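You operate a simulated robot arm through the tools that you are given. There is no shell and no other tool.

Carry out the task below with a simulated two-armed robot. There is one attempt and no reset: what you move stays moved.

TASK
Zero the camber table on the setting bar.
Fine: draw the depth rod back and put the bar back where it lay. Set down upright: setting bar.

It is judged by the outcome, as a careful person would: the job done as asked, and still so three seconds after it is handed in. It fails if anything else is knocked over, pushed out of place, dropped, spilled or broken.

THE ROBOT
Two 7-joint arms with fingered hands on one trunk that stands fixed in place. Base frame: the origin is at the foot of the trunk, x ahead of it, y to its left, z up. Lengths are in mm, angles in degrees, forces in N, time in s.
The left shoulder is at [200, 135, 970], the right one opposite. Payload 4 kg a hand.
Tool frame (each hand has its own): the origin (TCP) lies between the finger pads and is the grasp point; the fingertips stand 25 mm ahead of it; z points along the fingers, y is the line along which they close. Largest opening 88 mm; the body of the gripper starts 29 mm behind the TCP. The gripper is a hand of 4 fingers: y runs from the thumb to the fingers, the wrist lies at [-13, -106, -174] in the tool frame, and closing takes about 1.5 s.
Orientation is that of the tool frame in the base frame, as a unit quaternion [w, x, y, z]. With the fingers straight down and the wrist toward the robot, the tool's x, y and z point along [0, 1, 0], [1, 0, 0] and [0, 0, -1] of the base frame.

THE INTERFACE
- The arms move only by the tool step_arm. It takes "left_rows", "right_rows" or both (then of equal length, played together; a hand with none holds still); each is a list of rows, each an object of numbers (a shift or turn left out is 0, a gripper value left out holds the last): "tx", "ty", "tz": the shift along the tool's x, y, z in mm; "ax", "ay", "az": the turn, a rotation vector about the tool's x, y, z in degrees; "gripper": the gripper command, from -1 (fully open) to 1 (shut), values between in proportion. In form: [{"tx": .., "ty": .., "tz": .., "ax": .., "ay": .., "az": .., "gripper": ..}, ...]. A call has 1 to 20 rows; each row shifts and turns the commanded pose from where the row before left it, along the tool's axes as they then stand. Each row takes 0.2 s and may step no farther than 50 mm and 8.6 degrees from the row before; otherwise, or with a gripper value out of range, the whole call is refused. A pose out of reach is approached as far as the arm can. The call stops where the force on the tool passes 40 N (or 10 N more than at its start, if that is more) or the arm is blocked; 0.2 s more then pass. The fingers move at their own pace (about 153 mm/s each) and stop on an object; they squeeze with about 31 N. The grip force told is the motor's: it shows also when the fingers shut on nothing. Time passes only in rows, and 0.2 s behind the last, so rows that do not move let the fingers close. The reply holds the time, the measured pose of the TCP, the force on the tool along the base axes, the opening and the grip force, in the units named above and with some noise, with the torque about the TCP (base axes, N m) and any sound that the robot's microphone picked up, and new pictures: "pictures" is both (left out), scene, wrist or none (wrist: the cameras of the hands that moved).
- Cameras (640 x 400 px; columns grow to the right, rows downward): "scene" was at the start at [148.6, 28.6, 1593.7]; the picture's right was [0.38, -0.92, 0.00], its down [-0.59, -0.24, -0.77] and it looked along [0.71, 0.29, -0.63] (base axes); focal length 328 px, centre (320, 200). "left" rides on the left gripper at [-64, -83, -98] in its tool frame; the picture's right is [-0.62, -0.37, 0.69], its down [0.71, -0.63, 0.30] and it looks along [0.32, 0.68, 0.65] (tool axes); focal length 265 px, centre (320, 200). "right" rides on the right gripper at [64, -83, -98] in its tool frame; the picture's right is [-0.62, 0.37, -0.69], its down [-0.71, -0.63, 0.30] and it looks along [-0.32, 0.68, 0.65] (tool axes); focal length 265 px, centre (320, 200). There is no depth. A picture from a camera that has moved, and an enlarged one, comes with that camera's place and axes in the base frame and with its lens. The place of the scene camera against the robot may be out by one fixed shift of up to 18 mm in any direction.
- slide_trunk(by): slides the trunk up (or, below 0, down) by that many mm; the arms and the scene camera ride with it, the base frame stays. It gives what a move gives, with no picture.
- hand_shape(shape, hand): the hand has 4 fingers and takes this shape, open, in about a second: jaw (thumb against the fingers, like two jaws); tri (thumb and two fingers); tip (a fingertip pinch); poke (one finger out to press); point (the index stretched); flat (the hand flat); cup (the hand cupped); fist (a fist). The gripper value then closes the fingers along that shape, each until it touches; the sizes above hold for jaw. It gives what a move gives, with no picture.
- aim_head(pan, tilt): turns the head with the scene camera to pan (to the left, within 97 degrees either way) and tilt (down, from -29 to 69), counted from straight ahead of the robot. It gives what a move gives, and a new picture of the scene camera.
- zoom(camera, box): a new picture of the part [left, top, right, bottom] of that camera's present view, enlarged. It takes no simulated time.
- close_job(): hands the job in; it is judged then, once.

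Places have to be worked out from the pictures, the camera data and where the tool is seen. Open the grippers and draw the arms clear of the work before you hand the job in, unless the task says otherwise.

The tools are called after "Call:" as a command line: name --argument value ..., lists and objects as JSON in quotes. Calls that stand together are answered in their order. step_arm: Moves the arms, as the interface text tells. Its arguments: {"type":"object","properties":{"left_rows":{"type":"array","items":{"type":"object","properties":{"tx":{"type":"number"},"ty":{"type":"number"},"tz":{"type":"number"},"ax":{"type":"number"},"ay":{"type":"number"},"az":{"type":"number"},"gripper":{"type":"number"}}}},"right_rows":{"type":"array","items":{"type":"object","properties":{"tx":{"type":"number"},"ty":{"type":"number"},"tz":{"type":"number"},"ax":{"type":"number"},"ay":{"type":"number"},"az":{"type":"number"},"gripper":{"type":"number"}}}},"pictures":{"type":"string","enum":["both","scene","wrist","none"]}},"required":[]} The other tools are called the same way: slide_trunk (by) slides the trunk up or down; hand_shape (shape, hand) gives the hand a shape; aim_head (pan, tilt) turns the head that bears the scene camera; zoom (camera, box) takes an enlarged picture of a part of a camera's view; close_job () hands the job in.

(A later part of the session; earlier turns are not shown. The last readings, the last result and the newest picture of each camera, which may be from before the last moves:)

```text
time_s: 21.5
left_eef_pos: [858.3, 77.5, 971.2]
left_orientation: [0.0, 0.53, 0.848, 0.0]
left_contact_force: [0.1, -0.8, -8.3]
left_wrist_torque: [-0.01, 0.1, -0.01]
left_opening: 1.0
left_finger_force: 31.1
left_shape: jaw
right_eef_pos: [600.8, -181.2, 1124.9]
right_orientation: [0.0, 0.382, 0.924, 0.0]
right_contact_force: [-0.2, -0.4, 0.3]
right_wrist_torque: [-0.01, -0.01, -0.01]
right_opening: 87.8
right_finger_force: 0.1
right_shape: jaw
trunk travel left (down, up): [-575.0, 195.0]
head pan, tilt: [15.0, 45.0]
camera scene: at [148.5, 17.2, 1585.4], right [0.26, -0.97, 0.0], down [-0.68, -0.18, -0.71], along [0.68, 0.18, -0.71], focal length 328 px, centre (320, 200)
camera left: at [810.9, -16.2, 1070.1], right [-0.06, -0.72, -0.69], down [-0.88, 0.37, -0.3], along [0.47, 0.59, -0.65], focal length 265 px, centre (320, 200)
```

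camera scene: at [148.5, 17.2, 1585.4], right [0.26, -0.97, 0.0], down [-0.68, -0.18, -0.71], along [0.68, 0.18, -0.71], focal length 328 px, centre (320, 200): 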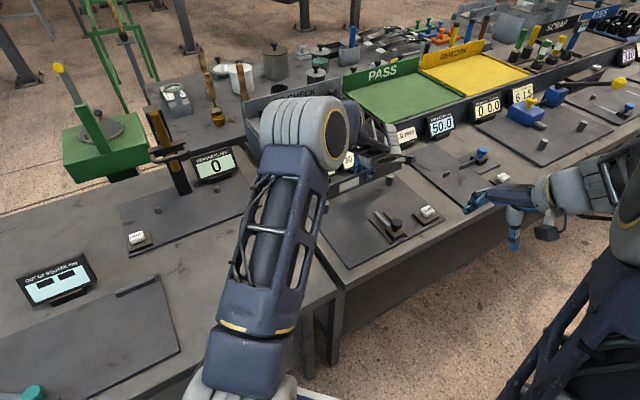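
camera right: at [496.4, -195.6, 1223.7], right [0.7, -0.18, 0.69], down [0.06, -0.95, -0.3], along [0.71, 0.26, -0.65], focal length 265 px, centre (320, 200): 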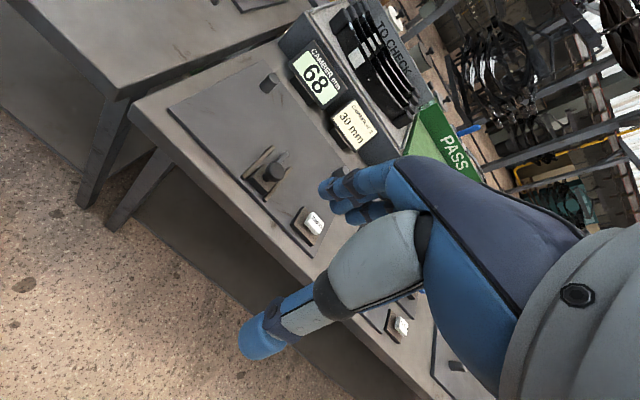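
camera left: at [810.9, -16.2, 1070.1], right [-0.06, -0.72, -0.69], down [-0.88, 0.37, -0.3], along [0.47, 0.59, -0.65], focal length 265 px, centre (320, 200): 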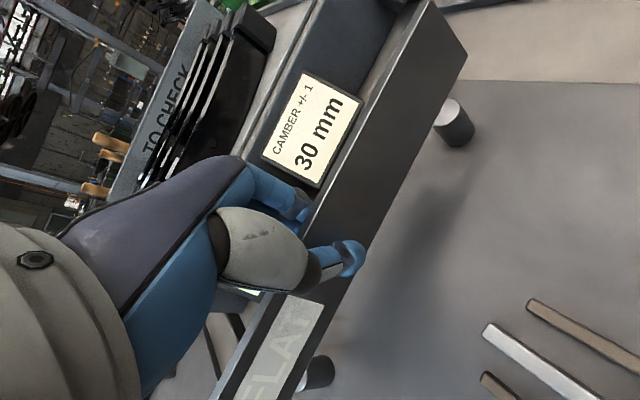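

Both pegs show under the bar in the wrist view. I enlarge to measure the pegs relative to the bar.

Call:
zoom --camera "left" --box '[390, 10, 510, 160]'

Call:
zoom --camera "left" --box '[220, 280, 380, 400]'

Call:
zoom --camera "scene" --box '[290, 150, 450, 270]'

Call:
zoom --camera "right" --box '[160, 30, 360, 230]'

```text
2.67 times, centred on (450, 85) of left
camera zoom: at [810.9, -16.2, 1070.1], right [-0.06, -0.72, -0.69], down [-0.88, 0.37, -0.3], along [0.47, 0.59, -0.65], focal length 708 px, centre (-27, 507)
```

zoom: 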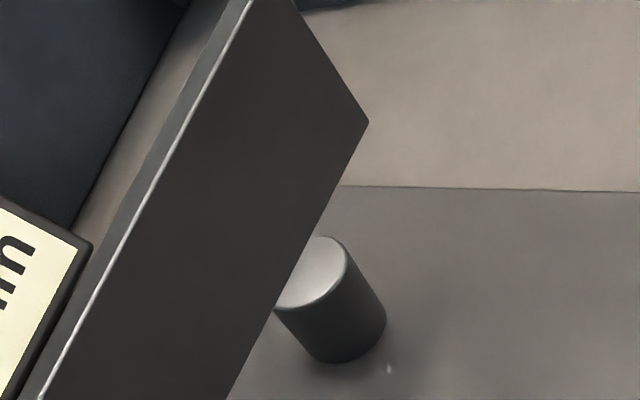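

```text
3.33 times, centred on (300, 340) of left
camera zoom: at [810.9, -16.2, 1070.1], right [-0.06, -0.72, -0.69], down [-0.88, 0.37, -0.3], along [0.47, 0.59, -0.65], focal length 885 px, centre (387, -267)
```

zoom: 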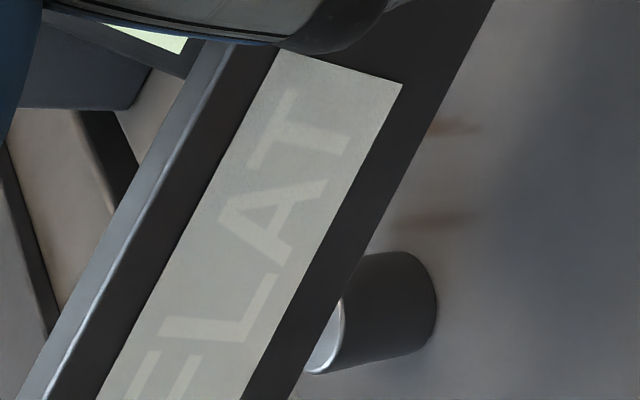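

```text
3.33 times, centred on (370, 210) of scene
camera zoom: at [148.5, 17.2, 1585.4], right [0.26, -0.97, 0.0], down [-0.68, -0.18, -0.71], along [0.68, 0.18, -0.71], focal length 1094 px, centre (153, 167)
```

zoom: 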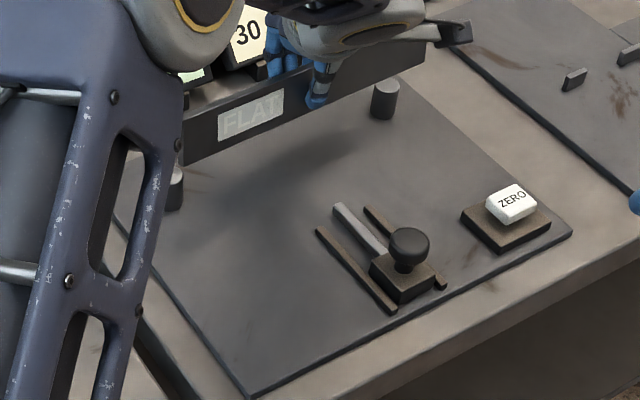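

```text
2.00 times, centred on (260, 130) of right
camera zoom: at [496.4, -195.6, 1223.6], right [0.7, -0.18, 0.69], down [0.06, -0.95, -0.3], along [0.71, 0.25, -0.65], focal length 531 px, centre (440, 340)
```

zoom: 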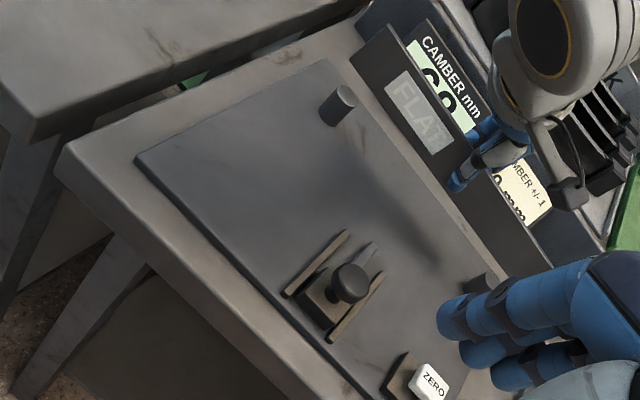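

The bar sits parallel within ~2° and about 13 mm clear of the pegs, foot between them. I correct the 1.8° yaw and lower most of the way.

Call:
step_arm --left_rows '[{"az": 1.8}, {"tz": 8}, {"tz": 10}, {"tz": 10}, {"tz": 10}, {"tz": 10}, {"tz": 10}, {"tz": 6}, {"tz": 4}, {}]' --pictures "both"

```text
time_s: 23.7
left_eef_pos: [856.7, 77.1, 902.9]
left_orientation: [0.0, 0.543, 0.839, 0.0]
left_contact_force: [-1.4, -0.2, -7.4]
left_wrist_torque: [-0.01, -0.04, -0.07]
left_opening: 1.0
left_finger_force: 30.7
left_shape: jaw
right_eef_pos: [600.5, -180.0, 1125.5]
right_orientation: [0.0, 0.382, 0.924, 0.0]
right_contact_force: [-0.2, 0.6, 1.2]
right_wrist_torque: [-0.02, 0.02, -0.01]
right_opening: 87.9
right_finger_force: 0.2
right_shape: jaw
trunk travel left (down, up): [-575.0, 195.0]
head pan, tilt: [15.0, 45.0]
camera scene: at [148.4, 17.2, 1585.4], right [0.26, -0.97, 0.0], down [-0.68, -0.18, -0.71], along [0.68, 0.18, -0.71], focal length 328 px, centre (320, 200)
camera left: at [807.5, -14.4, 1001.7], right [-0.08, -0.72, -0.69], down [-0.87, 0.39, -0.3], along [0.49, 0.58, -0.65], focal length 265 px, centre (320, 200)
```

scene: 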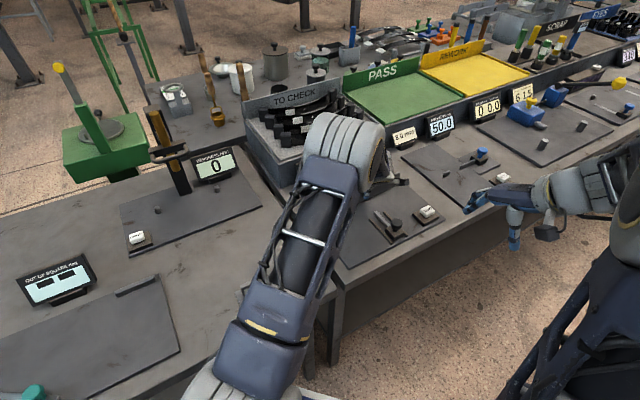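
left: 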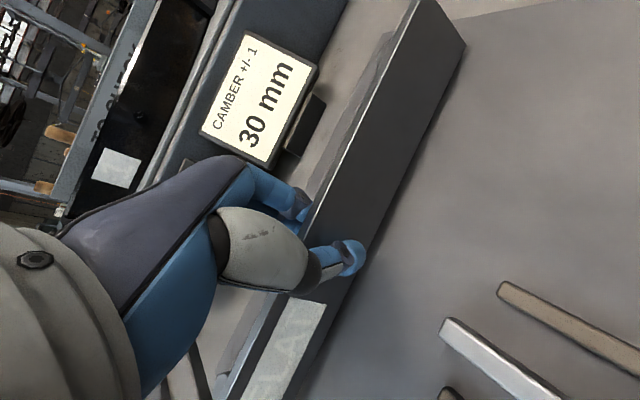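

The bar is ~14 mm above the plate with both pegs behind it. I check clearance from the right wrist camera before touching down.

Call:
zoom --camera "right" --box '[200, 40, 360, 180]'

Call:
zoom --camera "left" --box '[180, 0, 500, 400]'

Call:
zoom --camera "scene" --box '[320, 140, 460, 260]'

```text
2.86 times, centred on (280, 110) of right
camera zoom: at [496.4, -195.5, 1223.6], right [0.7, -0.18, 0.69], down [0.06, -0.95, -0.3], along [0.71, 0.25, -0.65], focal length 758 px, centre (434, 457)
```

zoom: 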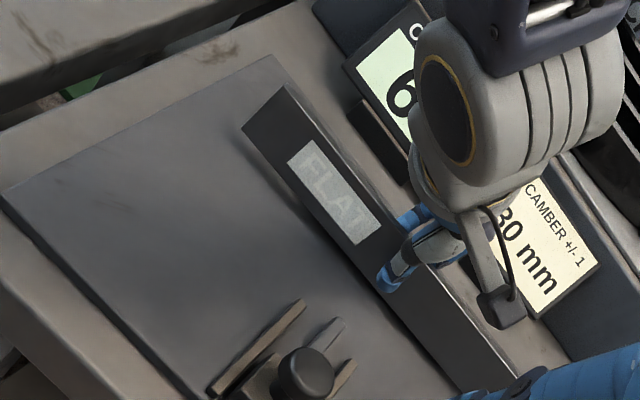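

```text
1.00 times, centred on (340, 200) of left (not enlarged: the box is as wide or as high as the picture)
camera zoom: at [807.5, -14.4, 1001.7], right [-0.08, -0.72, -0.69], down [-0.87, 0.39, -0.3], along [0.49, 0.58, -0.65], focal length 265 px, centre (300, 200)
```

zoom: 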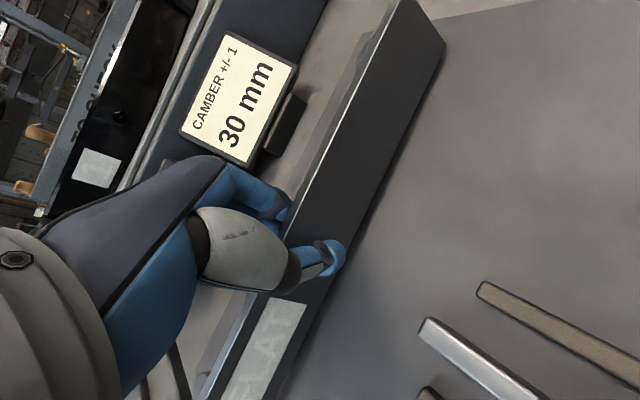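

```text
3.33 times, centred on (390, 200) of scene
camera zoom: at [148.4, 17.2, 1585.4], right [0.26, -0.97, 0.0], down [-0.68, -0.18, -0.71], along [0.68, 0.18, -0.71], focal length 1094 px, centre (87, 200)
```

zoom: 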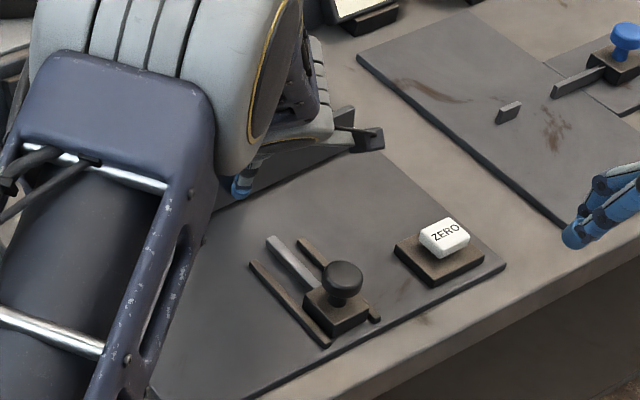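

Clear all round. I lower in small steps, watching for the weight to come off the hand.

Call:
step_arm --left_rows '[{"tz": 3}, {"tz": 3}, {"tz": 3}, {}]' --pictures "none"

Call:
step_arm --left_rows '[{"tz": 1.5}, {}, {"tz": 1}, {}]' --pictures "none"

```text
time_s: 24.7
left_eef_pos: [858.0, 78.2, 894.2]
left_orientation: [0.001, 0.544, 0.839, 0.0]
left_contact_force: [-1.3, -2.3, 2.9]
left_wrist_torque: [-0.02, -0.09, -0.03]
left_opening: 1.1
left_finger_force: 30.7
left_shape: jaw
right_eef_pos: [600.1, -180.5, 1124.9]
right_orientation: [-0.001, 0.382, 0.924, 0.0]
right_contact_force: [0.5, 0.0, 0.4]
right_wrist_torque: [0.04, -0.04, 0.01]
right_opening: 87.7
right_finger_force: 0.1
right_shape: jaw
trunk travel left (down, up): [-575.0, 195.0]
head pan, tilt: [15.0, 45.0]
```

```text
time_s: 25.7
left_eef_pos: [858.1, 77.3, 892.9]
left_orientation: [0.001, 0.543, 0.84, 0.001]
left_contact_force: [-3.8, -1.3, 21.0]
left_wrist_torque: [-0.06, -0.01, -0.11]
left_opening: 1.4
left_finger_force: 30.7
left_shape: jaw
right_eef_pos: [599.8, -181.2, 1125.5]
right_orientation: [0.0, 0.383, 0.924, 0.0]
right_contact_force: [-0.9, -0.6, 0.8]
right_wrist_torque: [0.03, 0.0, -0.01]
right_opening: 88.1
right_finger_force: 0.1
right_shape: jaw
trunk travel left (down, up): [-575.0, 195.0]
head pan, tilt: [15.0, 45.0]
```

Touchdown happened near TCP z≈894 (plate ≈857) and I now press with 21 N; I ease up 2 mm, then slide the bar toward the pegs in small steps.

Call:
step_arm --left_rows '[{"tz": -2}, {}, {"tx": 1.06, "ty": 2.8}, {"tx": 1.06, "ty": 2.8}, {}]' --pictures "none"

Call:
step_arm --left_rows '[{"tx": 0.7, "ty": 1.87}, {}]' --pictures "wrist"

```text
time_s: 26.9
left_eef_pos: [860.5, 83.1, 893.2]
left_orientation: [0.001, 0.543, 0.84, 0.001]
left_contact_force: [-7.6, -7.2, 13.0]
left_wrist_torque: [-0.19, 0.12, -0.14]
left_opening: 1.9
left_finger_force: 31.1
left_shape: jaw
right_eef_pos: [601.3, -180.5, 1124.1]
right_orientation: [0.001, 0.383, 0.924, 0.0]
right_contact_force: [1.0, 0.6, 0.2]
right_wrist_torque: [0.04, 0.01, -0.03]
right_opening: 87.8
right_finger_force: 0.1
right_shape: jaw
trunk travel left (down, up): [-575.0, 195.0]
head pan, tilt: [15.0, 45.0]
```

```text
time_s: 27.5
left_eef_pos: [863.1, 84.3, 893.1]
left_orientation: [0.0, 0.543, 0.839, -0.001]
left_contact_force: [-5.2, -6.2, 10.3]
left_wrist_torque: [-0.18, 0.09, -0.14]
left_opening: 2.0
left_finger_force: 31.4
left_shape: jaw
right_eef_pos: [600.1, -180.7, 1125.4]
right_orientation: [0.001, 0.383, 0.924, 0.001]
right_contact_force: [0.5, 0.5, 0.5]
right_wrist_torque: [0.03, -0.02, -0.01]
right_opening: 87.7
right_finger_force: 0.0
right_shape: jaw
trunk travel left (down, up): [-575.0, 195.0]
head pan, tilt: [15.0, 45.0]
camera left: at [813.1, -8.0, 992.4], right [-0.08, -0.72, -0.69], down [-0.87, 0.39, -0.3], along [0.49, 0.58, -0.65], focal length 265 px, centre (320, 200)
```

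left: 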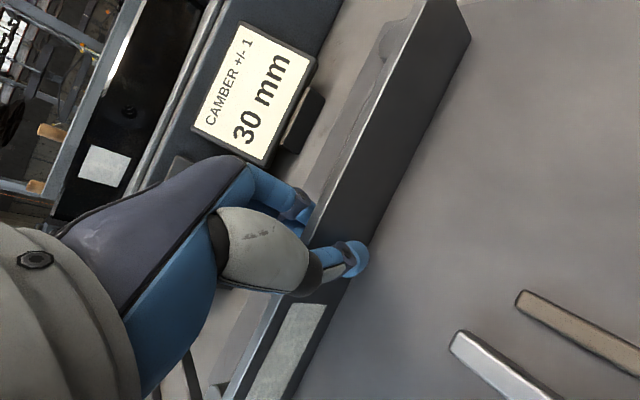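

Sliding with plain friction (~8 N); about 5 mm to go. I ease up 1 mm and continue in 1–2 mm steps.

Call:
step_arm --left_rows '[{"tz": -0.8}, {"tx": 0.7, "ty": 1.87}, {}]' --pictures "none"

Call:
step_arm --left_rows '[{"tx": 0.53, "ty": 1.4}, {}]' --pictures "wrist"

```text
time_s: 28.3
left_eef_pos: [863.9, 86.9, 894.2]
left_orientation: [-0.001, 0.543, 0.84, -0.001]
left_contact_force: [-4.2, -5.2, 2.0]
left_wrist_torque: [-0.13, 0.06, -0.17]
left_opening: 2.2
left_finger_force: 30.6
left_shape: jaw
right_eef_pos: [598.8, -180.1, 1124.5]
right_orientation: [0.0, 0.383, 0.924, 0.001]
right_contact_force: [0.9, -0.7, 0.0]
right_wrist_torque: [0.03, 0.0, 0.0]
right_opening: 87.6
right_finger_force: 0.0
right_shape: jaw
trunk travel left (down, up): [-575.0, 195.0]
head pan, tilt: [15.0, 45.0]
```

```text
time_s: 28.9
left_eef_pos: [865.3, 86.7, 893.9]
left_orientation: [0.0, 0.543, 0.84, -0.001]
left_contact_force: [-9.7, -6.3, -0.1]
left_wrist_torque: [-0.14, 0.18, -0.13]
left_opening: 2.0
left_finger_force: 30.8
left_shape: jaw
right_eef_pos: [601.0, -181.4, 1124.9]
right_orientation: [-0.001, 0.383, 0.924, 0.001]
right_contact_force: [0.4, 0.1, -0.7]
right_wrist_torque: [-0.04, 0.02, -0.01]
right_opening: 87.5
right_finger_force: 0.0
right_shape: jaw
trunk travel left (down, up): [-575.0, 195.0]
head pan, tilt: [15.0, 45.0]
camera left: at [815.1, -5.9, 993.1], right [-0.08, -0.72, -0.69], down [-0.87, 0.39, -0.3], along [0.49, 0.58, -0.65], focal length 265 px, centre (320, 200)
```

left: 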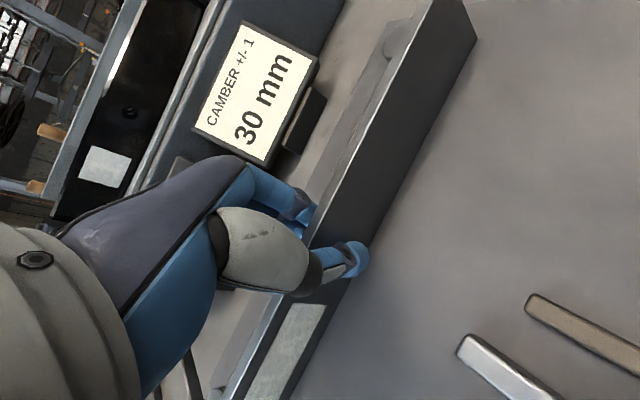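

Horizontal force is up to ~11 N while vertical load fell, suggesting first peg contact. I advance a bit more.

Call:
step_arm --left_rows '[{"tx": 0.35, "ty": 0.93}, {}]' --pictures "none"

Call:
step_arm --left_rows '[{"tx": 0.35, "ty": 0.93}, {}]' --pictures "both"

Call:
zoom --camera "left" --box '[180, 0, 500, 400]'

Call:
zoom --camera "right" --box '[200, 40, 360, 180]'

```text
time_s: 29.5
left_eef_pos: [865.4, 88.1, 893.6]
left_orientation: [0.0, 0.543, 0.839, -0.001]
left_contact_force: [-12.4, -8.0, 0.0]
left_wrist_torque: [-0.18, 0.21, -0.11]
left_opening: 1.7
left_finger_force: 30.1
left_shape: jaw
right_eef_pos: [600.2, -181.2, 1125.4]
right_orientation: [0.001, 0.382, 0.924, 0.0]
right_contact_force: [0.3, -0.8, -0.2]
right_wrist_torque: [0.04, 0.01, 0.04]
right_opening: 87.6
right_finger_force: 0.0
right_shape: jaw
trunk travel left (down, up): [-575.0, 195.0]
head pan, tilt: [15.0, 45.0]
```

```text
time_s: 30.1
left_eef_pos: [866.6, 87.5, 894.7]
left_orientation: [0.0, 0.543, 0.839, 0.0]
left_contact_force: [-14.0, -12.2, -1.0]
left_wrist_torque: [-0.27, 0.26, -0.13]
left_opening: 2.0
left_finger_force: 31.0
left_shape: jaw
right_eef_pos: [600.1, -180.3, 1126.0]
right_orientation: [0.0, 0.382, 0.924, 0.0]
right_contact_force: [0.5, -0.7, -0.2]
right_wrist_torque: [0.0, 0.02, 0.0]
right_opening: 87.6
right_finger_force: 0.1
right_shape: jaw
trunk travel left (down, up): [-575.0, 195.0]
head pan, tilt: [15.0, 45.0]
camera scene: at [147.8, 16.8, 1585.5], right [0.26, -0.97, 0.0], down [-0.68, -0.18, -0.71], along [0.68, 0.18, -0.71], focal length 328 px, centre (320, 200)
camera left: at [816.4, -5.1, 993.3], right [-0.08, -0.72, -0.69], down [-0.87, 0.39, -0.3], along [0.49, 0.58, -0.65], focal length 265 px, centre (320, 200)
```

scene: 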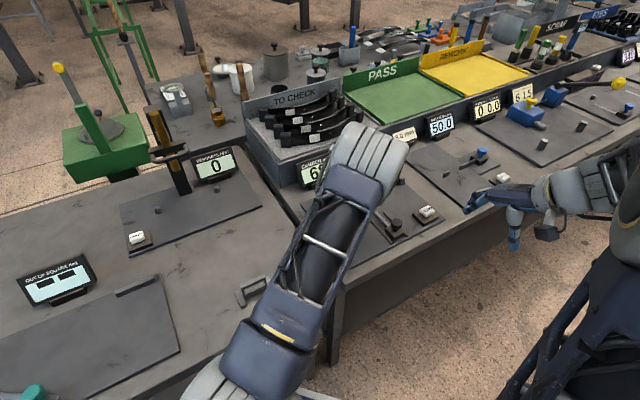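
left: 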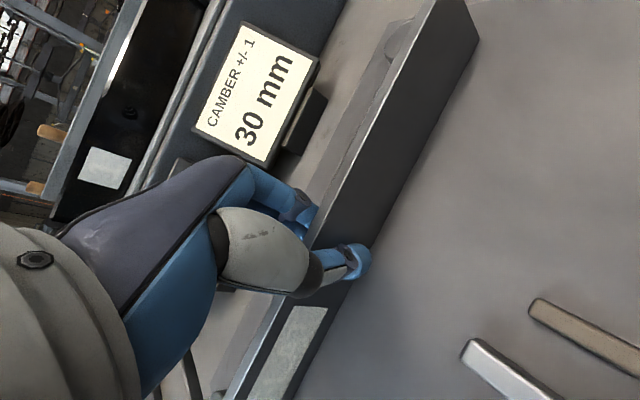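

```text
1.00 times, centred on (340, 200) of left (not enlarged: the box is as wide or as high as the picture)
camera zoom: at [816.4, -5.1, 993.3], right [-0.08, -0.72, -0.69], down [-0.87, 0.39, -0.3], along [0.49, 0.58, -0.65], focal length 265 px, centre (300, 200)
```

zoom: 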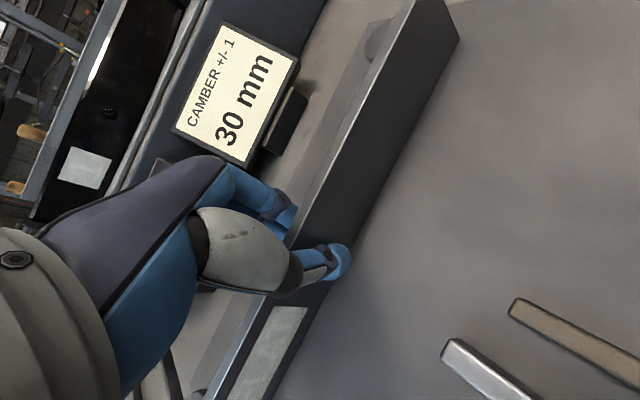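

```text
2.86 times, centred on (280, 110) of right
camera zoom: at [495.9, -195.9, 1223.8], right [0.7, -0.18, 0.69], down [0.06, -0.95, -0.3], along [0.71, 0.25, -0.65], focal length 758 px, centre (434, 457)
```

zoom: 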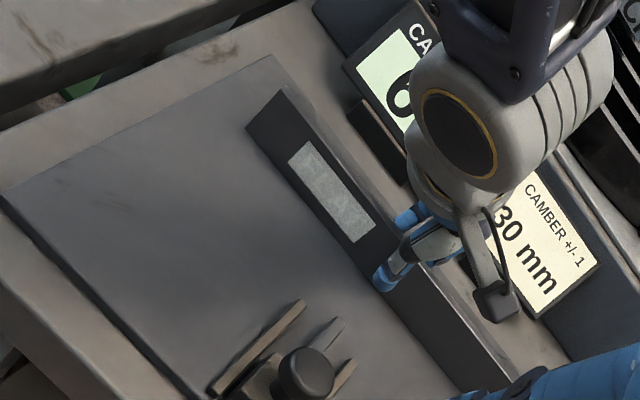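

18 N with both pegs close: I zoom at each peg to see whether both ends touch.

Call:
zoom --camera "left" --box '[370, 0, 490, 80]'

Call:
zoom --camera "left" --box '[190, 320, 310, 400]'

```text
5.00 times, centred on (430, 40) of left
camera zoom: at [816.4, -5.1, 993.3], right [-0.08, -0.72, -0.69], down [-0.87, 0.39, -0.3], along [0.49, 0.58, -0.65], focal length 1327 px, centre (-230, 1000)
```

zoom: 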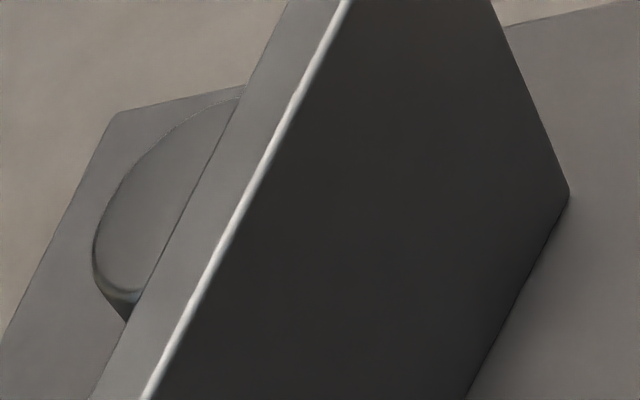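

```text
5.00 times, centred on (250, 360) of left
camera zoom: at [816.4, -5.1, 993.3], right [-0.08, -0.72, -0.69], down [-0.87, 0.39, -0.3], along [0.49, 0.58, -0.65], focal length 1327 px, centre (670, -600)
```

zoom: 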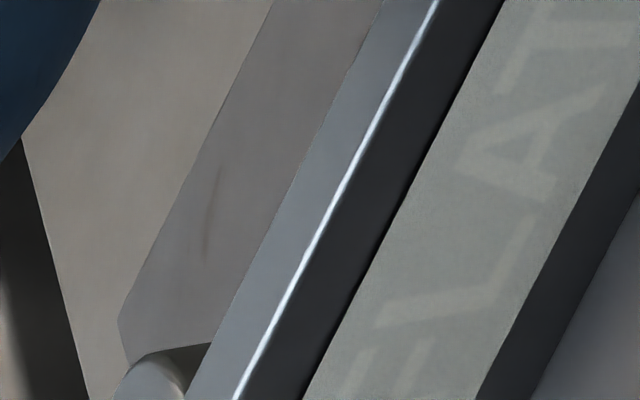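

The geometry agrees with the bar's back face resting at the pegs (wrist torque about vertical is nearly nil, so both share the load). I ease the preload slightly and open the left hand.

Call:
step_arm --left_rows '[{"tx": -0.2, "ty": -0.6, "tz": 0.4}, {}, {"gripper": 0.4}, {"gripper": 0.0}, {"gripper": -0.5}, {"gripper": -1}, {"gripper": -1}, {"gripper": -1}, {"gripper": -1}, {"gripper": -1}, {"gripper": -1}]' --pictures "both"

```text
time_s: 32.5
left_eef_pos: [867.4, 87.7, 894.8]
left_orientation: [0.0, 0.544, 0.839, 0.0]
left_contact_force: [0.3, 0.1, -0.4]
left_wrist_torque: [-0.03, -0.01, -0.03]
left_opening: 88.1
left_finger_force: 0.1
left_shape: jaw
right_eef_pos: [600.2, -181.6, 1125.4]
right_orientation: [0.0, 0.383, 0.924, 0.0]
right_contact_force: [0.0, -0.1, 0.2]
right_wrist_torque: [-0.02, 0.01, 0.01]
right_opening: 87.4
right_finger_force: 0.0
right_shape: jaw
trunk travel left (down, up): [-575.0, 195.0]
head pan, tilt: [15.0, 45.0]
camera scene: at [148.2, 17.1, 1585.5], right [0.26, -0.97, 0.0], down [-0.68, -0.18, -0.71], along [0.68, 0.18, -0.71], focal length 328 px, centre (320, 200)
camera left: at [816.5, -4.7, 992.5], right [-0.08, -0.72, -0.69], down [-0.87, 0.39, -0.3], along [0.49, 0.58, -0.65], focal length 265 px, centre (320, 200)
```

scene: 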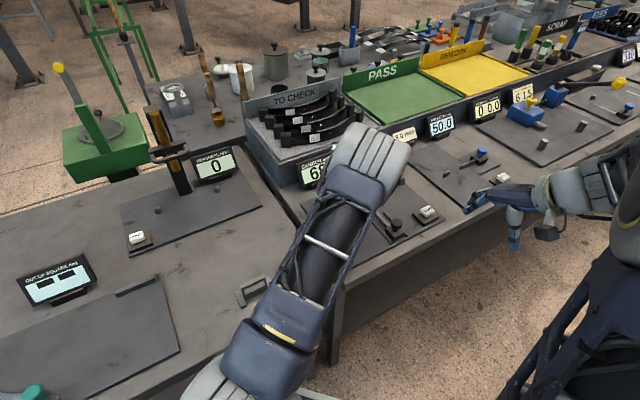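
left: 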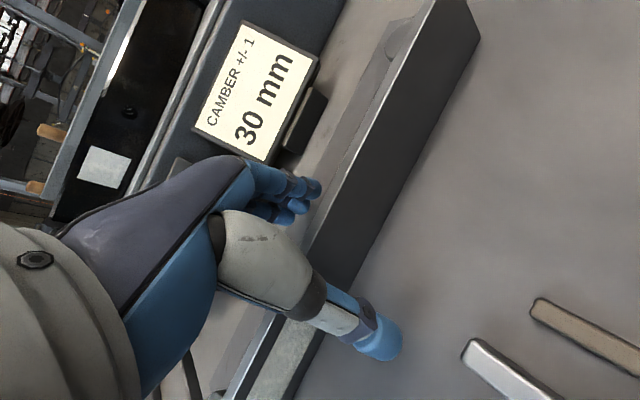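

The bar stands by itself. I raise the left hand straight up and look down on the bar and pegs.

Call:
step_arm --left_rows '[{"tz": -8}, {"tz": -12}, {"tz": -20}, {"tz": -20}, {"tz": -20}, {"tz": -20}, {"tz": -20}, {}]' --pictures "both"

Call:
zoom --camera "left" --box '[200, 40, 520, 400]'

Call:
zoom --camera "right" --box '[200, 40, 360, 180]'

```text
time_s: 34.3
left_eef_pos: [865.2, 89.6, 1013.3]
left_orientation: [0.0, 0.543, 0.84, 0.001]
left_contact_force: [0.2, 0.5, 0.3]
left_wrist_torque: [-0.01, -0.01, -0.01]
left_opening: 87.9
left_finger_force: 0.0
left_shape: jaw
right_eef_pos: [600.5, -180.0, 1125.6]
right_orientation: [-0.001, 0.383, 0.924, 0.001]
right_contact_force: [0.3, 1.1, 0.1]
right_wrist_torque: [-0.02, 0.0, 0.0]
right_opening: 87.7
right_finger_force: 0.0
right_shape: jaw
trunk travel left (down, up): [-575.0, 195.0]
head pan, tilt: [15.0, 45.0]
camera scene: at [148.3, 17.2, 1585.5], right [0.26, -0.97, 0.0], down [-0.68, -0.18, -0.71], along [0.68, 0.18, -0.71], focal length 328 px, centre (320, 200)
camera left: at [816.1, -4.2, 1113.0], right [-0.08, -0.72, -0.69], down [-0.87, 0.39, -0.3], along [0.49, 0.58, -0.65], focal length 265 px, centre (320, 200)
```

scene: 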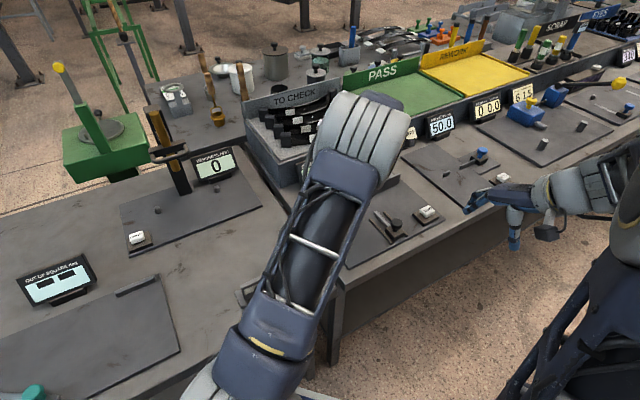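
left: 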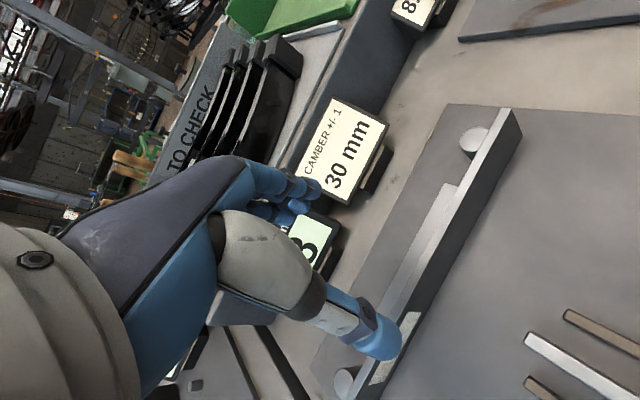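

```text
1.11 times, centred on (360, 220) of left
camera zoom: at [816.1, -4.2, 1113.0], right [-0.08, -0.72, -0.69], down [-0.87, 0.39, -0.3], along [0.49, 0.58, -0.65], focal length 295 px, centre (276, 178)
```

zoom: 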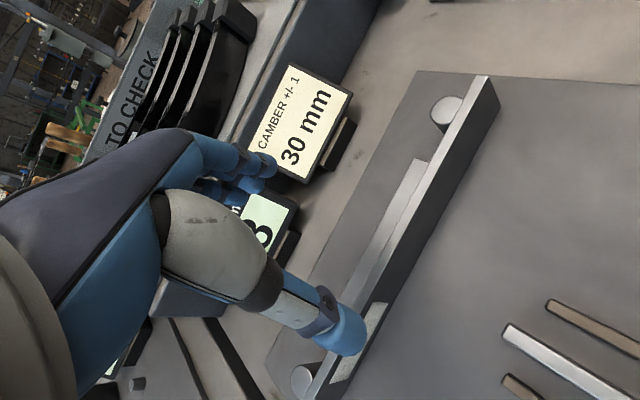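

```text
2.86 times, centred on (280, 110) of right
camera zoom: at [496.3, -195.6, 1223.7], right [0.7, -0.18, 0.69], down [0.06, -0.95, -0.3], along [0.71, 0.25, -0.65], focal length 758 px, centre (434, 457)
```

zoom: 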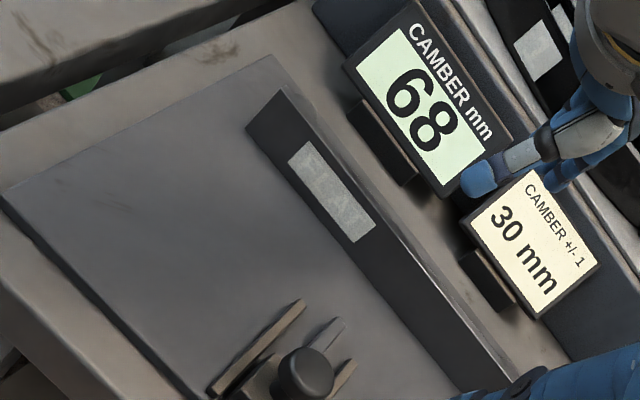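

The bar with its foot lies between the pegs. I enlarge each peg to check the contact.

Call:
zoom --camera "left" --box '[430, 90, 540, 180]'

Call:
zoom --camera "left" --box '[310, 310, 430, 400]'

```text
4.44 times, centred on (485, 135) of left
camera zoom: at [816.1, -4.2, 1113.0], right [-0.08, -0.72, -0.69], down [-0.87, 0.39, -0.3], along [0.49, 0.58, -0.65], focal length 1180 px, centre (-413, 489)
```

zoom: 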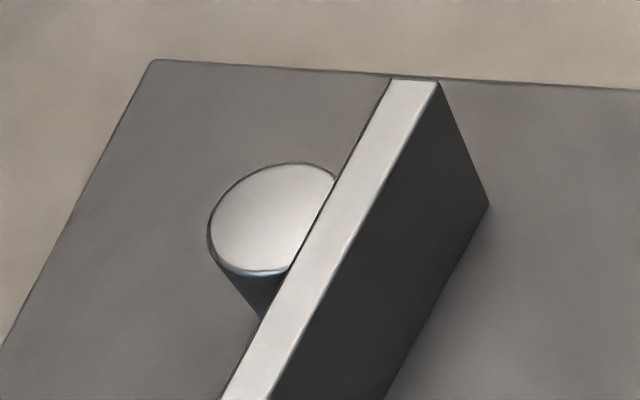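

```text
4.44 times, centred on (370, 355) of left
camera zoom: at [816.1, -4.2, 1113.0], right [-0.08, -0.72, -0.69], down [-0.87, 0.39, -0.3], along [0.49, 0.58, -0.65], focal length 1180 px, centre (98, -489)
```

zoom: 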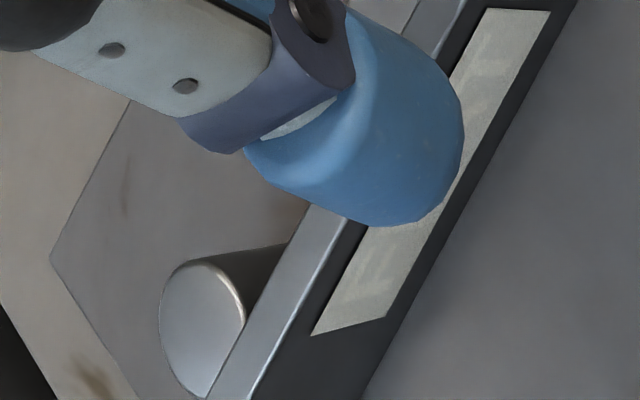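

Fitting the peg tops gives both pegs equally close (≤1 mm) to the bar's back face, so it lies parallel; the rod's push will seat it fully. I withdraw the left arm toward the left table.

Call:
step_arm --left_rows '[{"tz": -25}, {"tz": -25}, {"tx": 12, "ty": -5}, {"tx": 25, "ty": -11.2}, {"tx": 25, "ty": -11.2}, {"tx": 25, "ty": -11.2}, {"tx": 25, "ty": -11.2}, {"tx": 25, "ty": -11.2}, {"tx": 25, "ty": -11.2}, {"tx": 25, "ty": -11.2}, {"tx": 25, "ty": -11.2}, {"tx": 25, "ty": -11.2}, {"tx": 25, "ty": -11.2}, {"tx": 12, "ty": -5}, {}]' --pictures "both"

```text
time_s: 37.5
left_eef_pos: [643.2, 285.5, 1063.0]
left_orientation: [0.0, 0.544, 0.839, 0.0]
left_contact_force: [1.4, 0.1, -0.5]
left_wrist_torque: [-0.01, -0.04, -0.02]
left_opening: 87.8
left_finger_force: 0.1
left_shape: jaw
right_eef_pos: [600.7, -181.2, 1124.8]
right_orientation: [0.001, 0.383, 0.924, 0.0]
right_contact_force: [0.4, 0.2, 0.7]
right_wrist_torque: [-0.02, 0.02, -0.02]
right_opening: 87.8
right_finger_force: 0.1
right_shape: jaw
trunk travel left (down, up): [-575.0, 195.0]
head pan, tilt: [15.0, 45.0]
camera scene: at [148.2, 17.1, 1585.5], right [0.26, -0.97, 0.0], down [-0.68, -0.18, -0.71], along [0.68, 0.18, -0.71], focal length 328 px, centre (320, 200)
camera left: at [593.3, 193.5, 1161.7], right [-0.08, -0.72, -0.69], down [-0.87, 0.39, -0.3], along [0.49, 0.58, -0.65], focal length 265 px, centre (320, 200)
```

scene: 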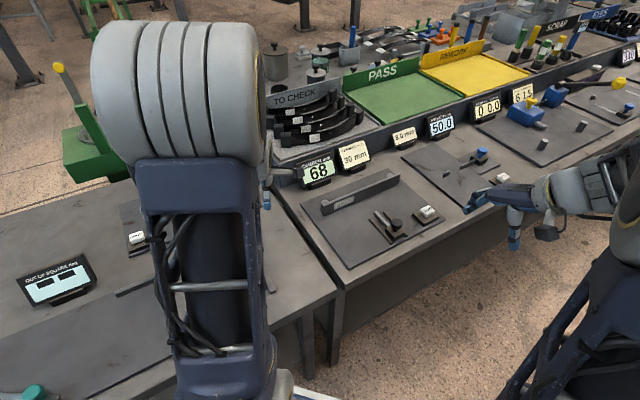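
left: 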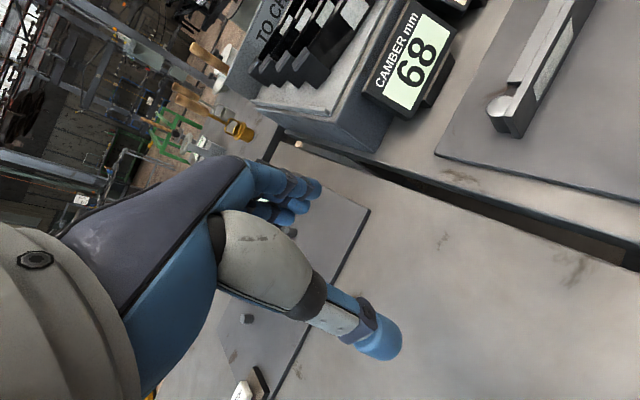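

The left arm is clear. Triangulating the two right-wrist views puts the depth-rod knob at about (756,-25,899), Ø≈32, on the pegs' centreline. I bring the right hand above it.

Call:
step_arm --right_rows '[{"ty": 10, "tz": 5}, {"ty": 20, "tz": 12}, {"ty": 22, "tz": 12}, {"ty": 22, "tz": 12}, {"ty": 22, "tz": 12}, {"ty": 22, "tz": 12}, {"ty": 22, "tz": 12}, {"ty": 22, "tz": 12}, {"ty": 22, "tz": 12}, {"ty": 20, "tz": 12}, {"ty": 12, "tz": 8}, {"ty": 4.5}, {}]' --pictures "both"

Call:
zoom --camera "right" --box '[120, 180, 340, 380]'

Call:
zoom --camera "scene" --box '[290, 130, 470, 270]'

```text
time_s: 40.3
left_eef_pos: [644.4, 286.0, 1062.8]
left_orientation: [0.0, 0.543, 0.84, -0.001]
left_contact_force: [0.7, -0.7, -0.5]
left_wrist_torque: [0.02, -0.01, -0.01]
left_opening: 88.1
left_finger_force: 0.1
left_shape: jaw
right_eef_pos: [755.7, -25.0, 1004.3]
right_orientation: [0.001, 0.383, 0.924, 0.0]
right_contact_force: [0.8, 0.1, 0.8]
right_wrist_torque: [0.0, -0.01, 0.04]
right_opening: 87.7
right_finger_force: 0.0
right_shape: jaw
trunk travel left (down, up): [-575.0, 195.0]
head pan, tilt: [15.0, 45.0]
camera scene: at [148.2, 17.2, 1585.5], right [0.26, -0.97, 0.0], down [-0.68, -0.18, -0.71], along [0.68, 0.18, -0.71], focal length 328 px, centre (320, 200)
camera right: at [651.7, -39.8, 1101.8], right [0.7, -0.18, 0.69], down [0.06, -0.95, -0.3], along [0.71, 0.25, -0.65], focal length 265 px, centre (320, 200)
```

scene: 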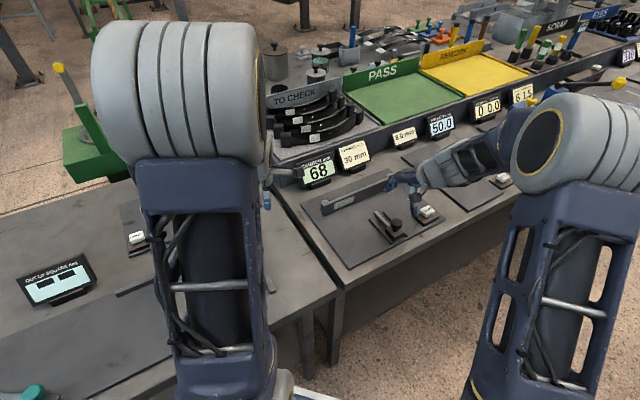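
right: 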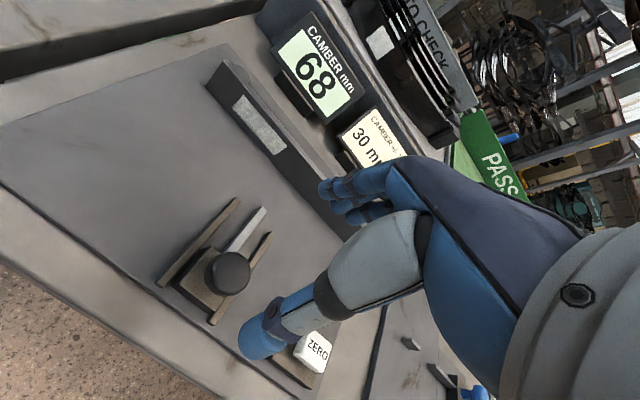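

```text
2.00 times, centred on (230, 280) of right
camera zoom: at [651.7, -39.8, 1101.8], right [0.7, -0.18, 0.69], down [0.06, -0.95, -0.3], along [0.71, 0.25, -0.65], focal length 531 px, centre (500, 40)
```

zoom: 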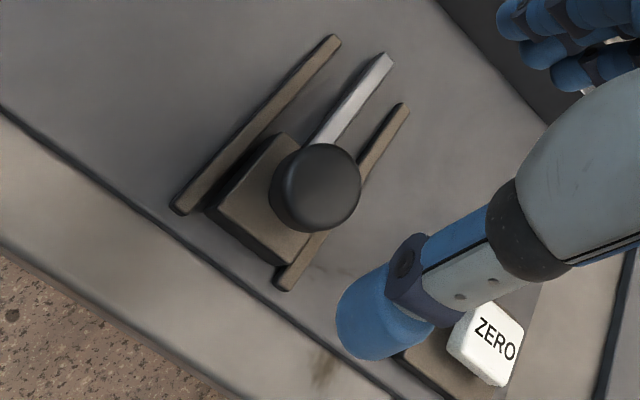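

```text
2.86 times, centred on (380, 200) of scene
camera zoom: at [148.2, 17.2, 1585.5], right [0.26, -0.97, 0.0], down [-0.68, -0.18, -0.71], along [0.68, 0.18, -0.71], focal length 938 px, centre (149, 200)
```

zoom: 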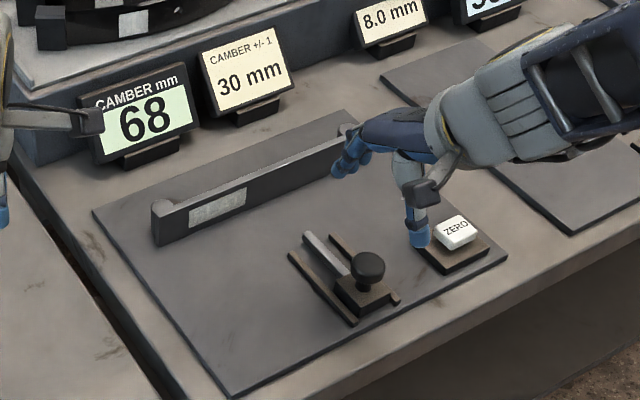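

The refined knob centre is (749.5,-28.8), head around z 892–912 over a 42 mm carriage with top ≈ z 884. I align and descend to z≈935 to check.

Call:
step_arm --right_rows '[{"ty": -3.5, "tx": 0.9, "tz": 15}, {"ty": -3.6, "tx": 0.8, "tz": 15}, {"tz": 15}, {"tz": 14}, {"tz": 10}, {}]' --pictures "both"

Call:
zoom --camera "right" --box '[100, 180, 360, 400]'

Call:
zoom --camera "scene" --box '[340, 160, 460, 260]'

```text
time_s: 41.7
left_eef_pos: [642.7, 286.7, 1062.6]
left_orientation: [-0.001, 0.543, 0.839, 0.0]
left_contact_force: [0.2, 0.6, 0.4]
left_wrist_torque: [-0.03, -0.02, 0.02]
left_opening: 87.8
left_finger_force: 0.1
left_shape: jaw
right_eef_pos: [750.6, -29.7, 934.9]
right_orientation: [0.001, 0.383, 0.924, 0.0]
right_contact_force: [0.6, 0.4, 0.5]
right_wrist_torque: [-0.05, 0.03, 0.01]
right_opening: 87.7
right_finger_force: 0.0
right_shape: jaw
trunk travel left (down, up): [-575.0, 195.0]
head pan, tilt: [15.0, 45.0]
camera scene: at [148.2, 17.2, 1585.5], right [0.26, -0.97, 0.0], down [-0.68, -0.18, -0.71], along [0.68, 0.18, -0.71], focal length 328 px, centre (320, 200)
camera right: at [646.1, -43.6, 1033.4], right [0.7, -0.18, 0.69], down [0.06, -0.95, -0.3], along [0.71, 0.25, -0.65], focal length 265 px, centre (320, 200)
```

scene: 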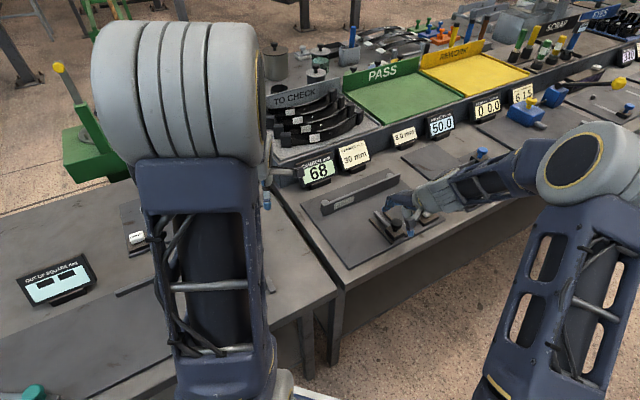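
right: 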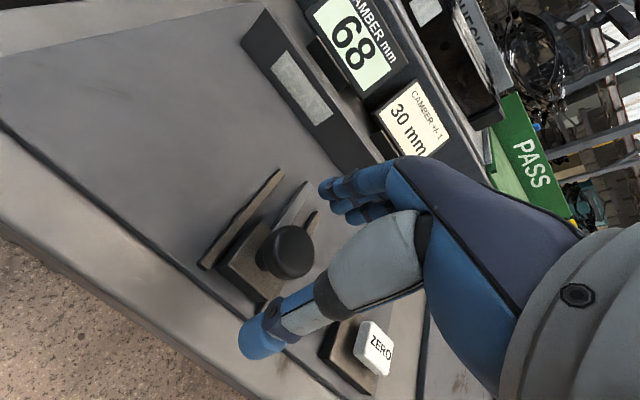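

```text
1.82 times, centred on (230, 290) of right
camera zoom: at [646.1, -43.6, 1033.4], right [0.7, -0.18, 0.69], down [0.06, -0.95, -0.3], along [0.71, 0.25, -0.65], focal length 483 px, centre (484, 36)
```

zoom: 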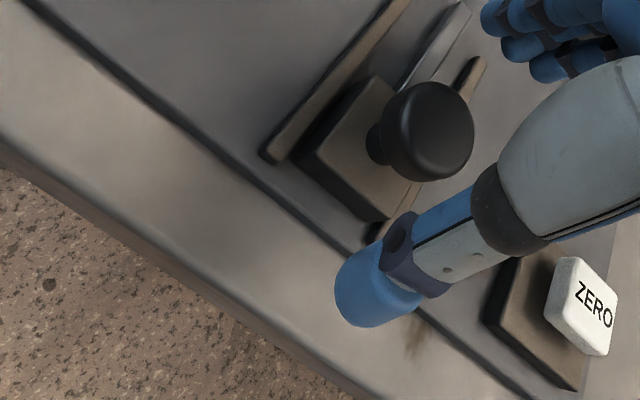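

```text
4.00 times, centred on (400, 210) of scene
camera zoom: at [148.2, 17.2, 1585.5], right [0.26, -0.97, 0.0], down [-0.68, -0.18, -0.71], along [0.68, 0.18, -0.71], focal length 1313 px, centre (0, 160)
```

zoom: 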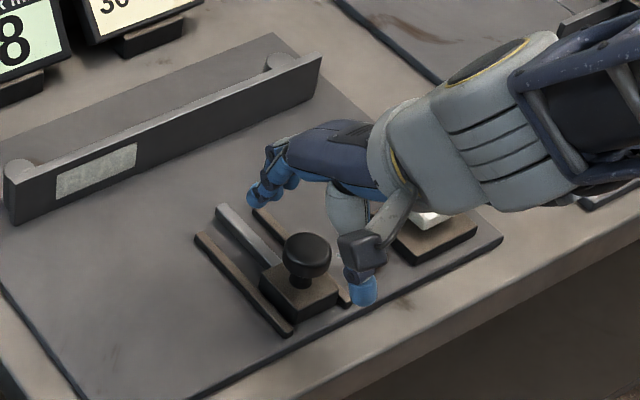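

The knob sits between thumb and fingers within a couple of mm. I descend to z≈917, keeping the tips just above the carriage, and check.

Call:
step_arm --right_rows '[{"tz": 8, "ty": -1}, {"tz": 6}, {"tz": 4}, {}]' --pictures "both"

Call:
zoom --camera "right" --box '[160, 170, 380, 390]'

Call:
zoom --camera "scene" --box '[350, 170, 450, 250]'

```text
time_s: 42.7
left_eef_pos: [644.4, 284.6, 1064.1]
left_orientation: [0.0, 0.543, 0.84, 0.0]
left_contact_force: [0.5, -0.5, 0.3]
left_wrist_torque: [-0.02, -0.06, 0.01]
left_opening: 88.0
left_finger_force: 0.0
left_shape: jaw
right_eef_pos: [750.2, -30.1, 918.1]
right_orientation: [0.0, 0.381, 0.924, 0.0]
right_contact_force: [-0.2, -0.4, -1.4]
right_wrist_torque: [-0.03, 0.01, 0.0]
right_opening: 87.8
right_finger_force: 0.0
right_shape: jaw
trunk travel left (down, up): [-575.0, 195.0]
head pan, tilt: [15.0, 45.0]
camera scene: at [148.2, 17.2, 1585.5], right [0.26, -0.97, 0.0], down [-0.68, -0.18, -0.71], along [0.68, 0.18, -0.71], focal length 328 px, centre (320, 200)
camera right: at [645.4, -44.3, 1016.2], right [0.7, -0.18, 0.69], down [0.06, -0.95, -0.3], along [0.71, 0.25, -0.65], focal length 265 px, centre (320, 200)
```

scene: 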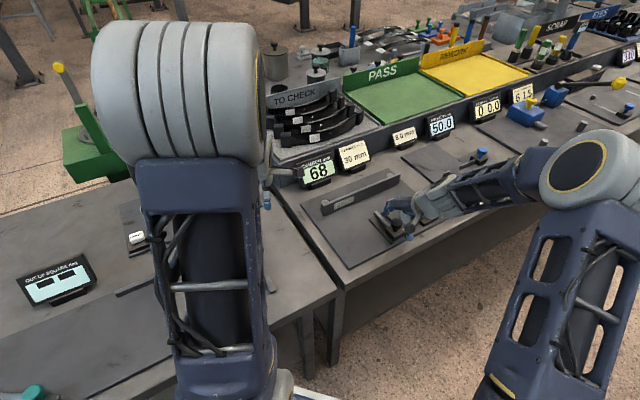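
right: 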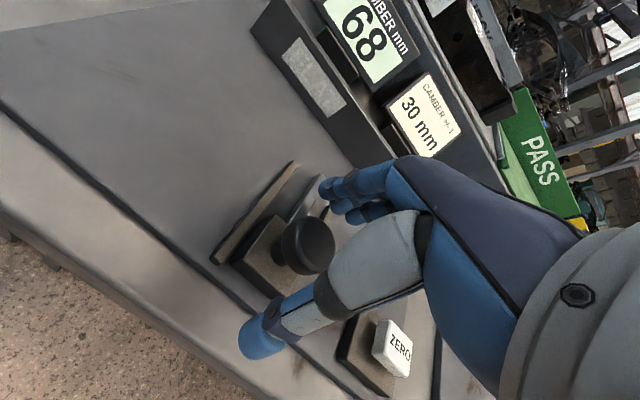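

```text
1.82 times, centred on (270, 280) of right
camera zoom: at [645.4, -44.3, 1016.2], right [0.7, -0.18, 0.69], down [0.06, -0.95, -0.3], along [0.71, 0.25, -0.65], focal length 483 px, centre (411, 54)
```

zoom: 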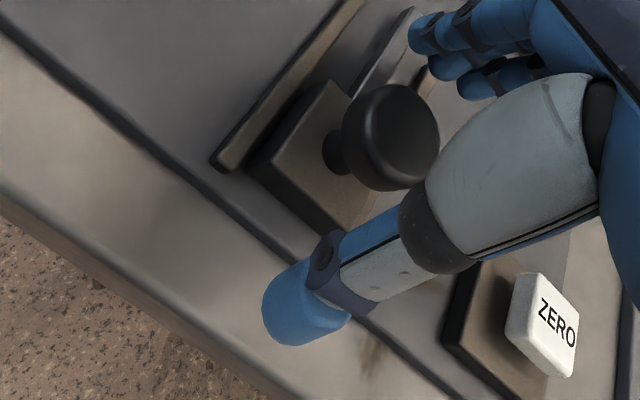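

```text
5.00 times, centred on (400, 210) of scene
camera zoom: at [148.2, 17.2, 1585.5], right [0.26, -0.97, 0.0], down [-0.68, -0.18, -0.71], along [0.68, 0.18, -0.71], focal length 1641 px, centre (-80, 150)
```

zoom: 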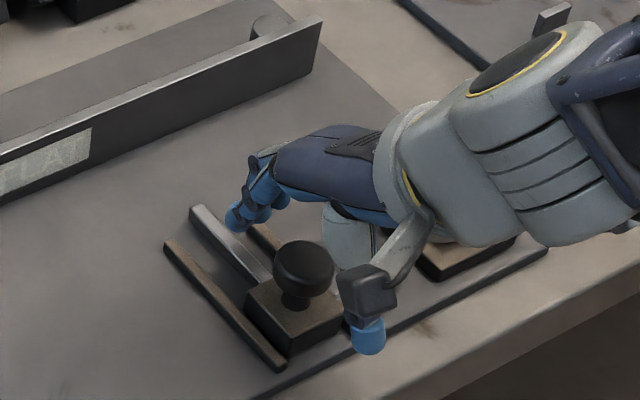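

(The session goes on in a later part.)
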